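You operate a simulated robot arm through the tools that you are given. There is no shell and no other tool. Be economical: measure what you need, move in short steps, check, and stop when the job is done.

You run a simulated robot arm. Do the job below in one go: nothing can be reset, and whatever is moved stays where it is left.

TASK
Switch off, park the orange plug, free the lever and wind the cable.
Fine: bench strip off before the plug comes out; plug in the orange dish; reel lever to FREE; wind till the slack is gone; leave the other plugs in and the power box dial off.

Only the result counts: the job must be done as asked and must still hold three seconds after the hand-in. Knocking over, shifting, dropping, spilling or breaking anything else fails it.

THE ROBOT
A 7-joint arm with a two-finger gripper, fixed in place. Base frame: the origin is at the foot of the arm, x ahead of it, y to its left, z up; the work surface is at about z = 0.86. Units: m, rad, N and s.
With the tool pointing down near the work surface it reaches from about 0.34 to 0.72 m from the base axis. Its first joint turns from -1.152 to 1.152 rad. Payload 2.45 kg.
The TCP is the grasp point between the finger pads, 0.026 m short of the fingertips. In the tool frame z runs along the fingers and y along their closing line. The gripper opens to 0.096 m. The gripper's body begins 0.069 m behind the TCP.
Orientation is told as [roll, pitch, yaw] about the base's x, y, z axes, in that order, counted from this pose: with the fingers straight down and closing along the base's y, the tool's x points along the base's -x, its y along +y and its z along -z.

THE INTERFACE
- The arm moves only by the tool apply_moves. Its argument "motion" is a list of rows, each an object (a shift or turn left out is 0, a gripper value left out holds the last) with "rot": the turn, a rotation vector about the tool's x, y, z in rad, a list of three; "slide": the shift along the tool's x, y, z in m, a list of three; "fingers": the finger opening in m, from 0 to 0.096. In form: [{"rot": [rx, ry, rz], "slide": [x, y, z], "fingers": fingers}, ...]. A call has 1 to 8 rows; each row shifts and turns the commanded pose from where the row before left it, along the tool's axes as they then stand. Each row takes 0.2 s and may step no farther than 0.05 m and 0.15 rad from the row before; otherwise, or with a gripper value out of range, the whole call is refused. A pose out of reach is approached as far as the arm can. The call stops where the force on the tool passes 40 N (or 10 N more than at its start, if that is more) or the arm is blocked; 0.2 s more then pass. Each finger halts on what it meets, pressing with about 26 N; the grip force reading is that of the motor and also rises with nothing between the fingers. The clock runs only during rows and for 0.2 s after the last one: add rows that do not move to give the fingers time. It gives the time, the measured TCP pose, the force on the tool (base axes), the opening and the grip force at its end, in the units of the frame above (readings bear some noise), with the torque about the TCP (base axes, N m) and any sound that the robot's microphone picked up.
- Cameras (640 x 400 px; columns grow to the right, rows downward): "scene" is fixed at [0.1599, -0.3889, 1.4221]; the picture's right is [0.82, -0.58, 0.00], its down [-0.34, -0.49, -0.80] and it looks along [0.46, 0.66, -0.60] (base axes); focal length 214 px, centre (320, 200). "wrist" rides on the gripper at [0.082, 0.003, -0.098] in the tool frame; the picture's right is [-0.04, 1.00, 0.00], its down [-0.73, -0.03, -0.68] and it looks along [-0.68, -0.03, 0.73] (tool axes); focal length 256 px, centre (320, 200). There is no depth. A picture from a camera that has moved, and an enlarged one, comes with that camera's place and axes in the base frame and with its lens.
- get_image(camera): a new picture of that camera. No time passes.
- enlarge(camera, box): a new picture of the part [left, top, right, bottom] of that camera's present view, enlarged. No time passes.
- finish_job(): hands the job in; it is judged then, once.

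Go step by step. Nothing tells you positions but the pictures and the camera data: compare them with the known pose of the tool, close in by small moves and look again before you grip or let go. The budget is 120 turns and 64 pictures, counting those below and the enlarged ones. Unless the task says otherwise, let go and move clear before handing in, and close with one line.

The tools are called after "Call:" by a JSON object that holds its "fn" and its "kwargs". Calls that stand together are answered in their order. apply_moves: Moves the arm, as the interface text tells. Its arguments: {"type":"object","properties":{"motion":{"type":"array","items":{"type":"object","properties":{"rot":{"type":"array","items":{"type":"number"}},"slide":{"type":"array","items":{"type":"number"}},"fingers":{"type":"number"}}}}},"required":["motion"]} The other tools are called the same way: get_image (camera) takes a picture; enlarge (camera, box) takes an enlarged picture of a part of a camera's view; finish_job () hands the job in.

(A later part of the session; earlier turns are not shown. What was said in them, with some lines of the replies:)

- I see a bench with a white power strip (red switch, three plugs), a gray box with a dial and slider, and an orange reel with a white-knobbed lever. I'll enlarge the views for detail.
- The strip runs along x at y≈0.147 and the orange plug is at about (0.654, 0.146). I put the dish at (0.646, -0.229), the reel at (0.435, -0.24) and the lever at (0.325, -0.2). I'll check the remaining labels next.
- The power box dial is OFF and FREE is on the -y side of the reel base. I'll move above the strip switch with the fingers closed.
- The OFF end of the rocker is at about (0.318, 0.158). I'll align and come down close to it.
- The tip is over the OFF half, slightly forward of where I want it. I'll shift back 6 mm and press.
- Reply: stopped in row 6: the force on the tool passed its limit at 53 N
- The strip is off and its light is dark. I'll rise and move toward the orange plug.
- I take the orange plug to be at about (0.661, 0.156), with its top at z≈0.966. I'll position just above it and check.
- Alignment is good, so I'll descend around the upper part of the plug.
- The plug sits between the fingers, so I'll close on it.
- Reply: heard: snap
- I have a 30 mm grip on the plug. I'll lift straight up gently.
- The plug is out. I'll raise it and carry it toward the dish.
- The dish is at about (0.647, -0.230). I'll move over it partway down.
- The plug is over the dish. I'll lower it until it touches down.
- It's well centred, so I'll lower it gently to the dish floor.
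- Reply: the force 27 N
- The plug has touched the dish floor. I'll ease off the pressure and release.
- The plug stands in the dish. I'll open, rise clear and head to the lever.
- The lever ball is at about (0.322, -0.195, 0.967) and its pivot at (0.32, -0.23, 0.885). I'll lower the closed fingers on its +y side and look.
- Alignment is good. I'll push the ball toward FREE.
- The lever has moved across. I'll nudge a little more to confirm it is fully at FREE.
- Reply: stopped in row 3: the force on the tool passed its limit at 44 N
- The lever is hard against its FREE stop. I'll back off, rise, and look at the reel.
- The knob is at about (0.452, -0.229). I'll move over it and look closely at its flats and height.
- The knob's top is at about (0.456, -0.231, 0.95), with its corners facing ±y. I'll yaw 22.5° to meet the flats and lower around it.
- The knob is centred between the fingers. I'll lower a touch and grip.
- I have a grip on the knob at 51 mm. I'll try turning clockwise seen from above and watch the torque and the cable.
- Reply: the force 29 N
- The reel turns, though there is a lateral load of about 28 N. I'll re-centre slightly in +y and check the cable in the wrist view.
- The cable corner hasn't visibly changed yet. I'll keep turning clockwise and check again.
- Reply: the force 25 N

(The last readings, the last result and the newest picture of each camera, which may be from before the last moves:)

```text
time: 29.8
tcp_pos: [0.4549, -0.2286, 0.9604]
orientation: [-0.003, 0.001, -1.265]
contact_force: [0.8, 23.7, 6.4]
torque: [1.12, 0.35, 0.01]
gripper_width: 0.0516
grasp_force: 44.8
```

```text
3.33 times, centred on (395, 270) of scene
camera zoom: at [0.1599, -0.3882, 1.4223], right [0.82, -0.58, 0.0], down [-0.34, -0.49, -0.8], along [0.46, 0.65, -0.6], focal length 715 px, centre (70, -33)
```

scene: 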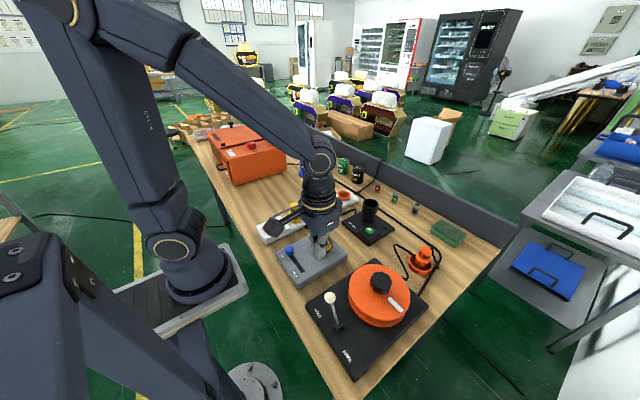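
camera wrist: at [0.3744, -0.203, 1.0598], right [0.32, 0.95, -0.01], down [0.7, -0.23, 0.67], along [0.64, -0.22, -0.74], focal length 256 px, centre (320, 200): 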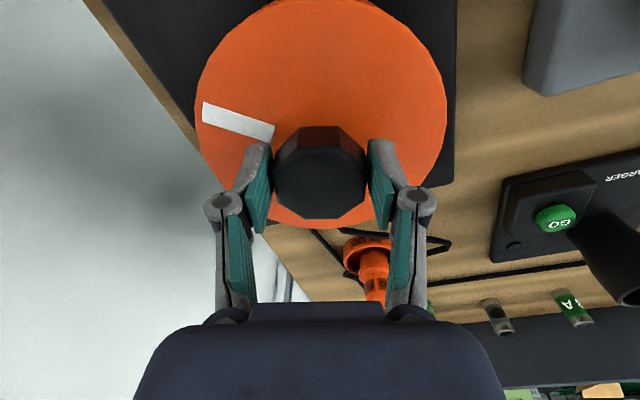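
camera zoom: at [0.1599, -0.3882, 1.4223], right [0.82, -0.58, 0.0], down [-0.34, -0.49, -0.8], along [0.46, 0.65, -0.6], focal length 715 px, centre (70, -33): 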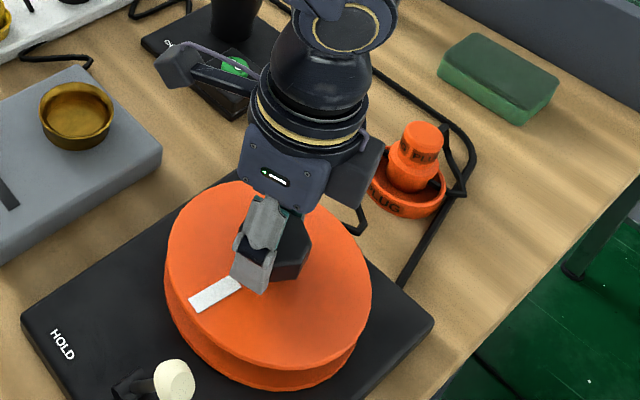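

No visible cable change from here. I'll release, rise and look properly at the slack loop.

Call:
{"fn": "apply_moves", "kwargs": {"motion": [{"fingers": 0.08}, {}, {"slide": [0, 0, -0.03]}, {"slide": [0, 0, -0.03], "rot": [0, 0, -0.14]}, {"rot": [0, 0, -0.15]}, {"rot": [0, 0, -0.15]}, {"rot": [0, 0, -0.15]}, {"rot": [0, 0, -0.15]}]}}

Call:
{"fn": "apply_moves", "kwargs": {"motion": [{"rot": [0, 0, -0.15]}, {"rot": [0, 0, -0.15]}, {"rot": [0, 0, -0.15]}, {"slide": [0, 0, -0.03]}]}}

Call:
{"fn": "get_image", "kwargs": {"camera": "wrist"}}

```text
time: 31.6
tcp_pos: [0.4533, -0.2292, 1.0221]
orientation: [-0.006, 0.0, -0.524]
contact_force: [0.5, 0.0, 1.0]
torque: [0.02, -0.02, 0.0]
gripper_width: 0.0799
grasp_force: 0.0
```

```text
time: 32.6
tcp_pos: [0.4545, -0.2269, 1.0503]
orientation: [-0.005, 0.002, -0.073]
contact_force: [-0.2, -0.6, 0.1]
torque: [0.02, 0.0, 0.0]
gripper_width: 0.0801
grasp_force: 0.0
```

```text
18 pictures are left
camera wrist: at [0.3725, -0.2179, 1.1497], right [0.11, 0.99, -0.01], down [0.73, -0.08, 0.68], along [0.67, -0.08, -0.74], focal length 256 px, centre (320, 200)
```

wrist: 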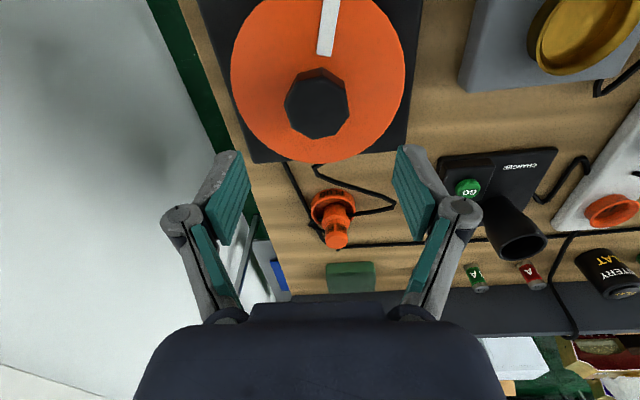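

Turning the reel 95° clockwise left the loop unchanged, so I'll try counter-clockwise. I'll rotate the wrist back to yaw -1.265, regrip and turn the other way.

Call:
{"fn": "apply_moves", "kwargs": {"motion": [{"rot": [0, 0, 0.149]}, {"rot": [0, 0, 0.149]}, {"rot": [0, 0, 0.149]}, {"rot": [0, 0, 0.149]}, {"rot": [0, 0, 0.149]}, {"rot": [0, 0, 0.149]}, {"rot": [0, 0, 0.149]}, {"rot": [0, 0, 0.149]}]}}

Call:
{"fn": "apply_moves", "kwargs": {"motion": [{"slide": [0, 0, 0.04]}, {"slide": [0, 0, 0.03]}, {"slide": [0, 0, 0.018]}, {}, {"fingers": 0}, {}, {}, {}]}}

```text
time: 34.4
tcp_pos: [0.4534, -0.2276, 1.0518]
orientation: [-0.005, -0.003, -1.272]
contact_force: [0.8, 0.0, 0.6]
torque: [-0.03, 0.0, 0.04]
gripper_width: 0.08
grasp_force: 0.1
```

```text
time: 36.2
tcp_pos: [0.4542, -0.2285, 0.9646]
orientation: [-0.003, -0.006, -1.266]
contact_force: [10.2, 1.9, -1.7]
torque: [0.06, -0.36, 0.01]
gripper_width: 0.0509
grasp_force: 45.2
```

I've regripped. Now I'll turn counter-clockwise.

Call:
{"fn": "apply_moves", "kwargs": {"motion": [{"rot": [0, 0, -0.145]}, {"rot": [0, 0, -0.145]}, {"rot": [0, 0, -0.145]}, {"rot": [0, 0, -0.145]}, {"rot": [0, 0, -0.145]}, {"rot": [0, 0, -0.145]}, {"rot": [0, 0, -0.145]}, {"rot": [0, 0, -0.145]}]}}

Call:
{"fn": "apply_moves", "kwargs": {"motion": [{"rot": [0, 0, -0.145]}, {"rot": [0, 0, -0.145]}, {"rot": [0, 0, -0.145]}, {"rot": [0, 0, -0.145]}, {"rot": [0, 0, -0.145]}, {"rot": [0, 0, -0.145]}, {"rot": [0, 0, -0.145]}, {"rot": [0, 0, -0.145]}]}}

Call:
{"fn": "enlarge", "kwargs": {"camera": "scene", "box": [340, 210, 450, 330]}}

```text
time: 38.0
tcp_pos: [0.4534, -0.2304, 0.9636]
orientation: [-0.007, 0.002, -0.105]
contact_force: [4.2, 8.6, 25.5]
torque: [0.01, -0.74, 0.02]
gripper_width: 0.0509
grasp_force: 45.0
```

```text
time: 39.8
tcp_pos: [0.4545, -0.2304, 0.9627]
orientation: [-0.002, 0.008, 1.055]
contact_force: [10.1, -18.1, -1.3]
torque: [-0.42, -0.39, -0.72]
gripper_width: 0.051
grasp_force: 45.4
```

```text
3.33 times, centred on (395, 270) of scene
camera zoom: at [0.1602, -0.3894, 1.422], right [0.82, -0.58, 0.0], down [-0.34, -0.49, -0.8], along [0.46, 0.66, -0.6], focal length 715 px, centre (70, -33)
```

zoom: 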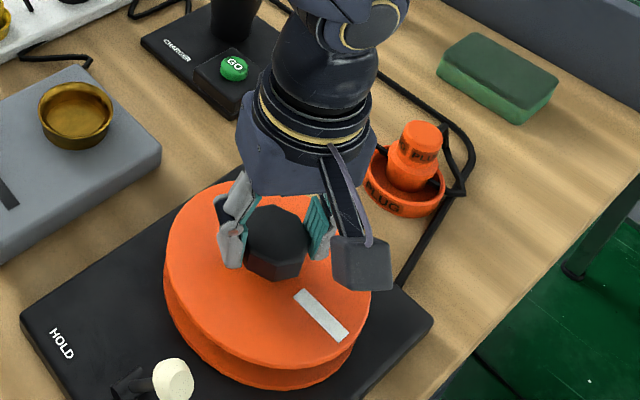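

The reel stops at its starting position going counter-clockwise: the mark is back at -y and the torque rose. Clockwise is therefore the winding direction and I'll wind with repeated strokes.

Call:
{"fn": "apply_moves", "kwargs": {"motion": [{"rot": [0, 0, 0.148]}, {"rot": [0, 0, 0.148]}, {"rot": [0, 0, 0.148]}, {"rot": [0, 0, 0.148]}, {"rot": [0, 0, 0.148]}, {"rot": [0, 0, 0.148]}, {"rot": [0, 0, 0.148]}, {"rot": [0, 0, 0.148]}]}}

Call:
{"fn": "apply_moves", "kwargs": {"motion": [{"rot": [0, 0, 0.148]}, {"rot": [0, 0, 0.148]}, {"rot": [0, 0, 0.148]}, {"rot": [0, 0, 0.148]}, {"rot": [0, 0, 0.148]}, {"rot": [0, 0, 0.148]}, {"rot": [0, 0, 0.148]}, {"rot": [0, 0, 0.148]}]}}

Call:
{"fn": "enlarge", "kwargs": {"camera": "scene", "box": [340, 210, 450, 330]}}

```text
time: 41.6
tcp_pos: [0.4533, -0.2287, 0.9643]
orientation: [-0.006, 0.002, -0.134]
contact_force: [13.9, -15.9, -3.0]
torque: [-0.29, 0.75, 0.06]
gripper_width: 0.051
grasp_force: 45.1
```

```text
time: 43.4
tcp_pos: [0.4551, -0.2287, 0.9646]
orientation: [-0.004, -0.006, -1.318]
contact_force: [20.9, -2.9, 2.2]
torque: [0.15, -0.04, 0.02]
gripper_width: 0.0509
grasp_force: 44.6
```

```text
3.33 times, centred on (395, 270) of scene
camera zoom: at [0.1605, -0.389, 1.4221], right [0.82, -0.58, 0.0], down [-0.34, -0.49, -0.8], along [0.46, 0.66, -0.6], focal length 715 px, centre (70, -33)
```

zoom: 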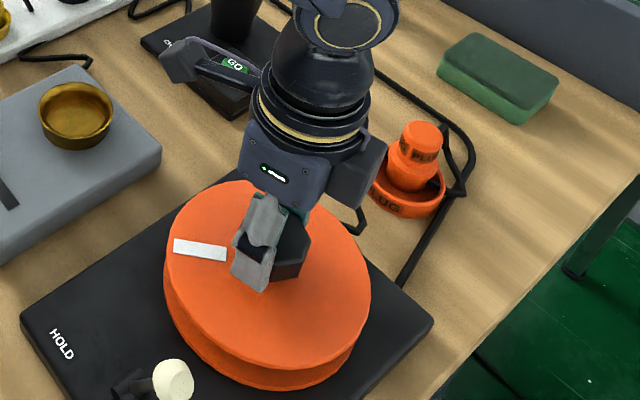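

The mark has moved about 2.3 rad and it's winding freely. Next regrip stroke.

Call:
{"fn": "apply_moves", "kwargs": {"motion": [{"fingers": 0.078}, {}, {"slide": [0, 0, -0.028]}, {"rot": [0, 0, -0.147]}, {"rot": [0, 0, -0.147]}, {"rot": [0, 0, -0.147]}, {"rot": [0, 0, -0.147]}, {"rot": [0, 0, -0.147]}]}}

Call:
{"fn": "apply_moves", "kwargs": {"motion": [{"rot": [0, 0, -0.147]}, {"rot": [0, 0, -0.147]}, {"rot": [0, 0, -0.147]}, {"rot": [0, 0, -0.147]}, {"rot": [0, 0, -0.147]}, {"rot": [0, 0, -0.147]}, {"rot": [0, 0, -0.147]}, {"rot": [0, 0, -0.147]}]}}

Call:
{"fn": "apply_moves", "kwargs": {"motion": [{"rot": [0, 0, -0.147]}, {"rot": [0, 0, -0.147]}, {"rot": [0, 0, -0.147]}, {"slide": [0, 0, 0.029]}, {"fingers": 0}, {}, {}, {}]}}

```text
time: 45.2
tcp_pos: [0.4532, -0.2289, 0.9918]
orientation: [-0.007, 0.0, -0.577]
contact_force: [-0.2, 0.3, -0.5]
torque: [0.01, 0.02, -0.01]
gripper_width: 0.0781
grasp_force: 0.2
```

```text
time: 47.0
tcp_pos: [0.4525, -0.2278, 0.992]
orientation: [-0.003, 0.007, 0.597]
contact_force: [-0.1, -0.5, 0.1]
torque: [-0.01, -0.04, -0.02]
gripper_width: 0.0776
grasp_force: 0.0
```

```text
time: 48.8
tcp_pos: [0.4553, -0.2293, 0.9632]
orientation: [-0.008, 0.007, 1.038]
contact_force: [18.0, -10.0, -1.0]
torque: [-0.19, -0.25, -0.01]
gripper_width: 0.0512
grasp_force: 44.8
```

Regripped. I'll take up the small offset and wind another stroke.

Call:
{"fn": "apply_moves", "kwargs": {"motion": [{"rot": [0, 0, 0.147], "slide": [-0.0005, -0.002, 0]}, {"rot": [0, 0, 0.147]}, {"rot": [0, 0, 0.147]}, {"rot": [0, 0, 0.147]}, {"rot": [0, 0, 0.147]}, {"rot": [0, 0, 0.147]}, {"rot": [0, 0, 0.147]}, {"rot": [0, 0, 0.147]}]}}

Call:
{"fn": "apply_moves", "kwargs": {"motion": [{"rot": [0, 0, 0.147]}, {"rot": [0, 0, 0.147]}, {"rot": [0, 0, 0.147]}, {"rot": [0, 0, 0.147]}, {"rot": [0, 0, 0.147]}, {"rot": [0, 0, 0.147]}, {"rot": [0, 0, 0.147]}, {"rot": [0, 0, 0.147]}]}}

Call:
{"fn": "enlarge", "kwargs": {"camera": "scene", "box": [340, 210, 450, 330]}}

```text
time: 50.6
tcp_pos: [0.4557, -0.23, 0.963]
orientation: [-0.007, 0.002, -0.144]
contact_force: [6.7, -2.9, 27.0]
torque: [0.33, 0.46, -0.01]
gripper_width: 0.0509
grasp_force: 44.8
```

```text
time: 52.4
tcp_pos: [0.4555, -0.2297, 0.9633]
orientation: [-0.003, -0.004, -1.318]
contact_force: [2.0, 0.5, 33.4]
torque: [0.55, 0.26, 0.03]
gripper_width: 0.0513
grasp_force: 44.9
```

```text
3.33 times, centred on (395, 270) of scene
camera zoom: at [0.1595, -0.3887, 1.4223], right [0.82, -0.58, 0.0], down [-0.34, -0.49, -0.8], along [0.46, 0.66, -0.6], focal length 715 px, centre (70, -33)
```

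zoom: 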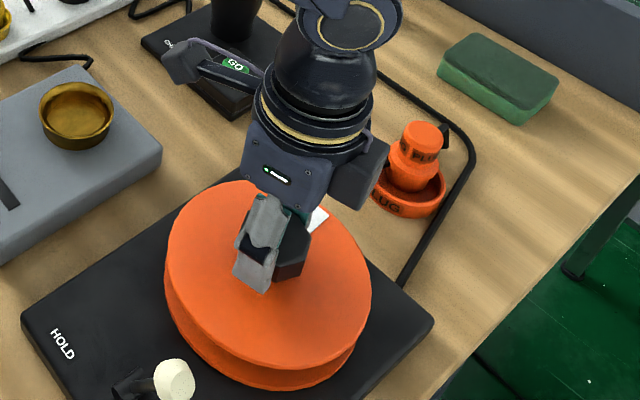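

The loop by the plug has vanished in the scene view. I'll release, rise and check the slack with the wrist camera.

Call:
{"fn": "apply_moves", "kwargs": {"motion": [{"fingers": 0.078}, {}, {"slide": [0, 0, -0.03]}, {"slide": [0, 0, -0.04], "rot": [0, 0, -0.147]}, {"rot": [0, 0, -0.147]}, {"rot": [0, 0, -0.147]}, {"rot": [0, 0, -0.147]}, {"rot": [0, 0, -0.147]}]}}

Call:
{"fn": "apply_moves", "kwargs": {"motion": [{"rot": [0, 0, -0.147]}, {"rot": [0, 0, -0.147]}, {"rot": [0, 0, -0.147]}, {"rot": [0, 0, -0.147]}, {}]}}

Call:
{"fn": "get_image", "kwargs": {"camera": "wrist"}}

Call:
{"fn": "enlarge", "kwargs": {"camera": "scene", "box": [310, 170, 470, 290]}}

```text
time: 54.2
tcp_pos: [0.4556, -0.2309, 1.0318]
orientation: [-0.006, 0.0, -0.577]
contact_force: [0.5, 0.1, 0.3]
torque: [0.01, 0.02, -0.01]
gripper_width: 0.0781
grasp_force: 0.0
```

```text
time: 55.4
tcp_pos: [0.456, -0.2302, 1.0326]
orientation: [-0.004, 0.003, 0.008]
contact_force: [0.6, 0.1, 0.6]
torque: [0.01, -0.01, 0.02]
gripper_width: 0.078
grasp_force: 0.1
```

```text
14 pictures are left
camera wrist: at [0.373, -0.2266, 1.131], right [0.03, 1.0, -0.01], down [0.74, -0.02, 0.68], along [0.68, -0.03, -0.74], focal length 256 px, centre (320, 200)
```

wrist: 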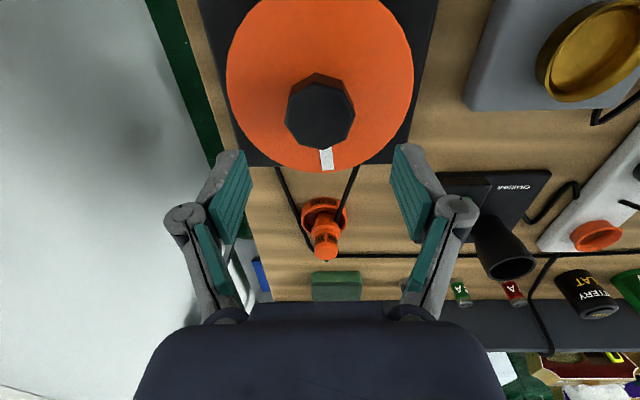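

```text
3.33 times, centred on (390, 230) of scene
camera zoom: at [0.1599, -0.3889, 1.4221], right [0.82, -0.58, 0.0], down [-0.34, -0.49, -0.8], along [0.46, 0.66, -0.6], focal length 715 px, centre (87, 100)
```

zoom: 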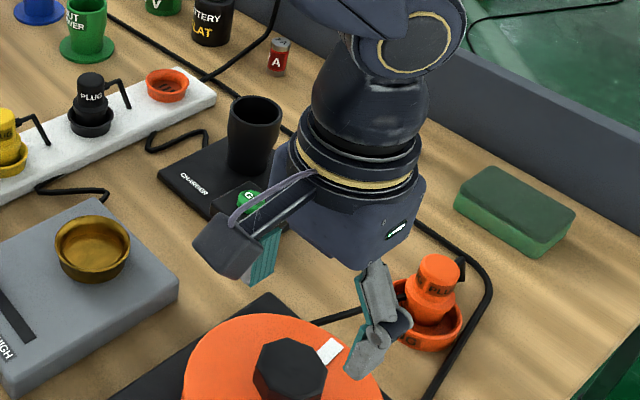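

The cable now runs nearly straight from the reel to the dish. I'll zoom in to judge any remaining slack.

Call:
{"fn": "enlarge", "kwargs": {"camera": "wrist", "box": [260, 130, 400, 270]}}

```text
2.86 times, centred on (330, 200) of wrist
camera zoom: at [0.373, -0.2266, 1.131], right [0.03, 1.0, -0.01], down [0.74, -0.02, 0.68], along [0.68, -0.03, -0.74], focal length 731 px, centre (291, 200)
```

zoom: 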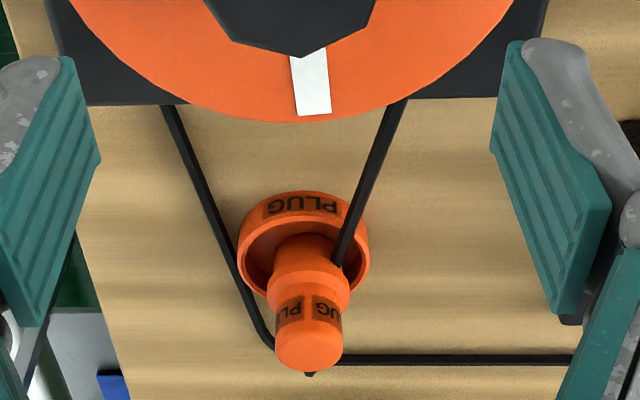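

The cable runs straight with no loop. To confirm it's actually taut, I'll regrip and turn gently while watching the torque and the plug.

Call:
{"fn": "apply_moves", "kwargs": {"motion": [{"rot": [0, 0, -0.12]}, {"rot": [0, 0, -0.125]}, {"slide": [0, 0, 0.04]}, {"slide": [0, 0, 0.026]}, {"fingers": 0}, {}, {}, {}]}}

Call:
{"fn": "apply_moves", "kwargs": {"motion": [{"rot": [0, 0, 0.08]}, {"rot": [0, 0, 0.08]}]}}

Call:
{"fn": "enlarge", "kwargs": {"camera": "scene", "box": [340, 210, 450, 330]}}

```text
time: 57.2
tcp_pos: [0.4537, -0.2302, 0.9663]
orientation: [-0.004, 0.005, 0.251]
contact_force: [-1.1, 0.7, -3.9]
torque: [0.02, -0.48, -0.01]
gripper_width: 0.05
grasp_force: 45.4
```

```text
time: 57.8
tcp_pos: [0.4552, -0.2297, 0.967]
orientation: [-0.006, 0.004, 0.093]
contact_force: [0.2, -2.0, -3.1]
torque: [0.07, 0.25, 1.45]
gripper_width: 0.0507
grasp_force: 44.9
```

```text
3.33 times, centred on (395, 270) of scene
camera zoom: at [0.16, -0.389, 1.4221], right [0.82, -0.58, 0.0], down [-0.34, -0.49, -0.8], along [0.46, 0.66, -0.6], focal length 715 px, centre (70, -33)
```

zoom: 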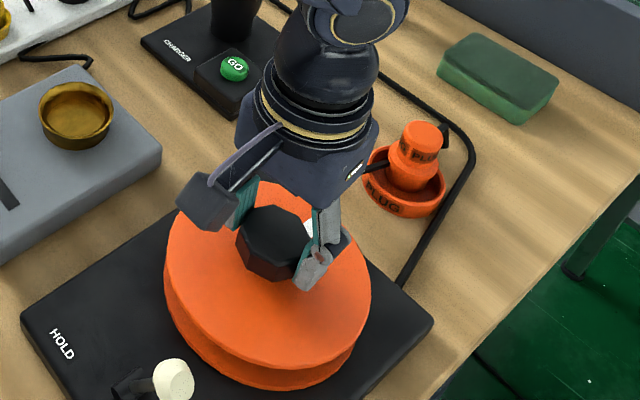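

There's a firm stop at 1.45 N·m, so the reel is fully wound and the plug hasn't moved. I'll let go, rise clear and check everything.

Call:
{"fn": "apply_moves", "kwargs": {"motion": [{"fingers": 0.08}, {}, {"slide": [0, 0, -0.04]}, {"slide": [0, 0, -0.045]}, {"slide": [0, 0, -0.05]}, {"slide": [0.02, 0.04, -0.02]}, {"slide": [0.02, 0.045, 0]}, {"slide": [0, 0.045, 0]}]}}

Call:
{"fn": "get_image", "kwargs": {"camera": "wrist"}}

Call:
{"fn": "enlarge", "kwargs": {"camera": "scene", "box": [300, 210, 460, 350]}}

Call:
{"fn": "get_image", "kwargs": {"camera": "scene"}}

```text
time: 59.6
tcp_pos: [0.4033, -0.1019, 1.1167]
orientation: [-0.005, 0.005, 0.091]
contact_force: [-0.4, 0.6, -0.6]
torque: [-0.05, 0.01, 0.03]
gripper_width: 0.0801
grasp_force: 0.0
```

```text
10 pictures are left
camera wrist: at [0.3213, -0.1051, 1.216], right [-0.05, 1.0, -0.01], down [0.74, 0.04, 0.68], along [0.67, 0.03, -0.74], focal length 256 px, centre (320, 200)
```

wrist: 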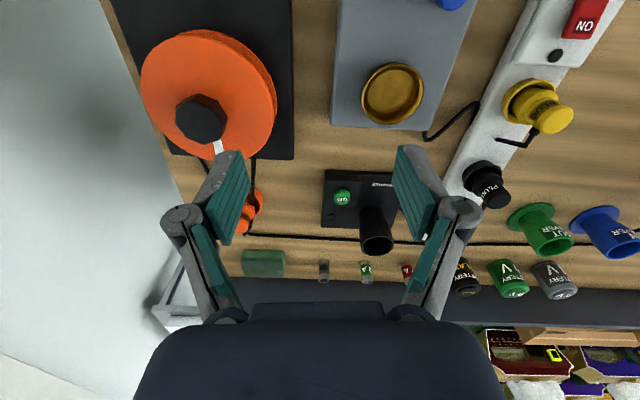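

```text
2.86 times, centred on (380, 280) of scene
camera zoom: at [0.1599, -0.3889, 1.4222], right [0.82, -0.58, 0.0], down [-0.34, -0.49, -0.8], along [0.46, 0.66, -0.6], focal length 613 px, centre (149, -29)
```

zoom: 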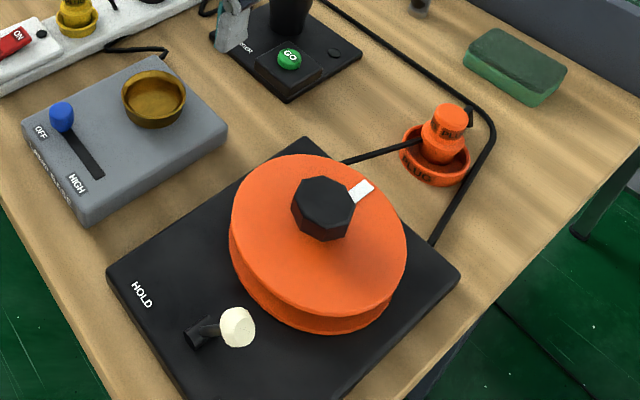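

```text
8 pictures are left
```

scene: 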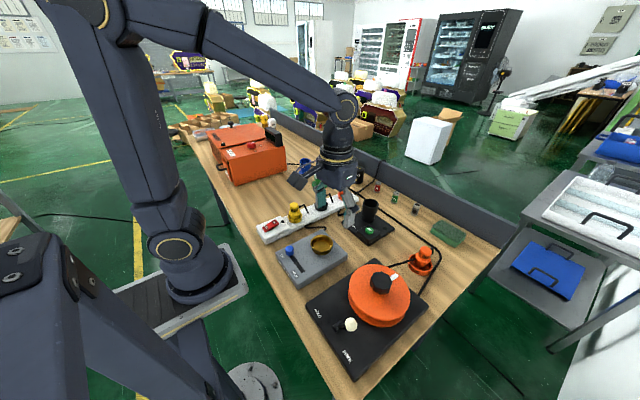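

The strip is off, the orange plug is in its dish, the lever is at FREE and the cable is straight. The other plugs and the power box dial are untouched, and the arm is clear.

Call:
{"fn": "finish_job", "kwargs": {}}

```text
The job is handed in.
```

The job is handed in: I switched the strip off before pulling the orange plug and parked the plug in its dish. The lever is at FREE, the reel is wound to a firm stop with no slack showing, and I left the other plugs and the power box dial alone.
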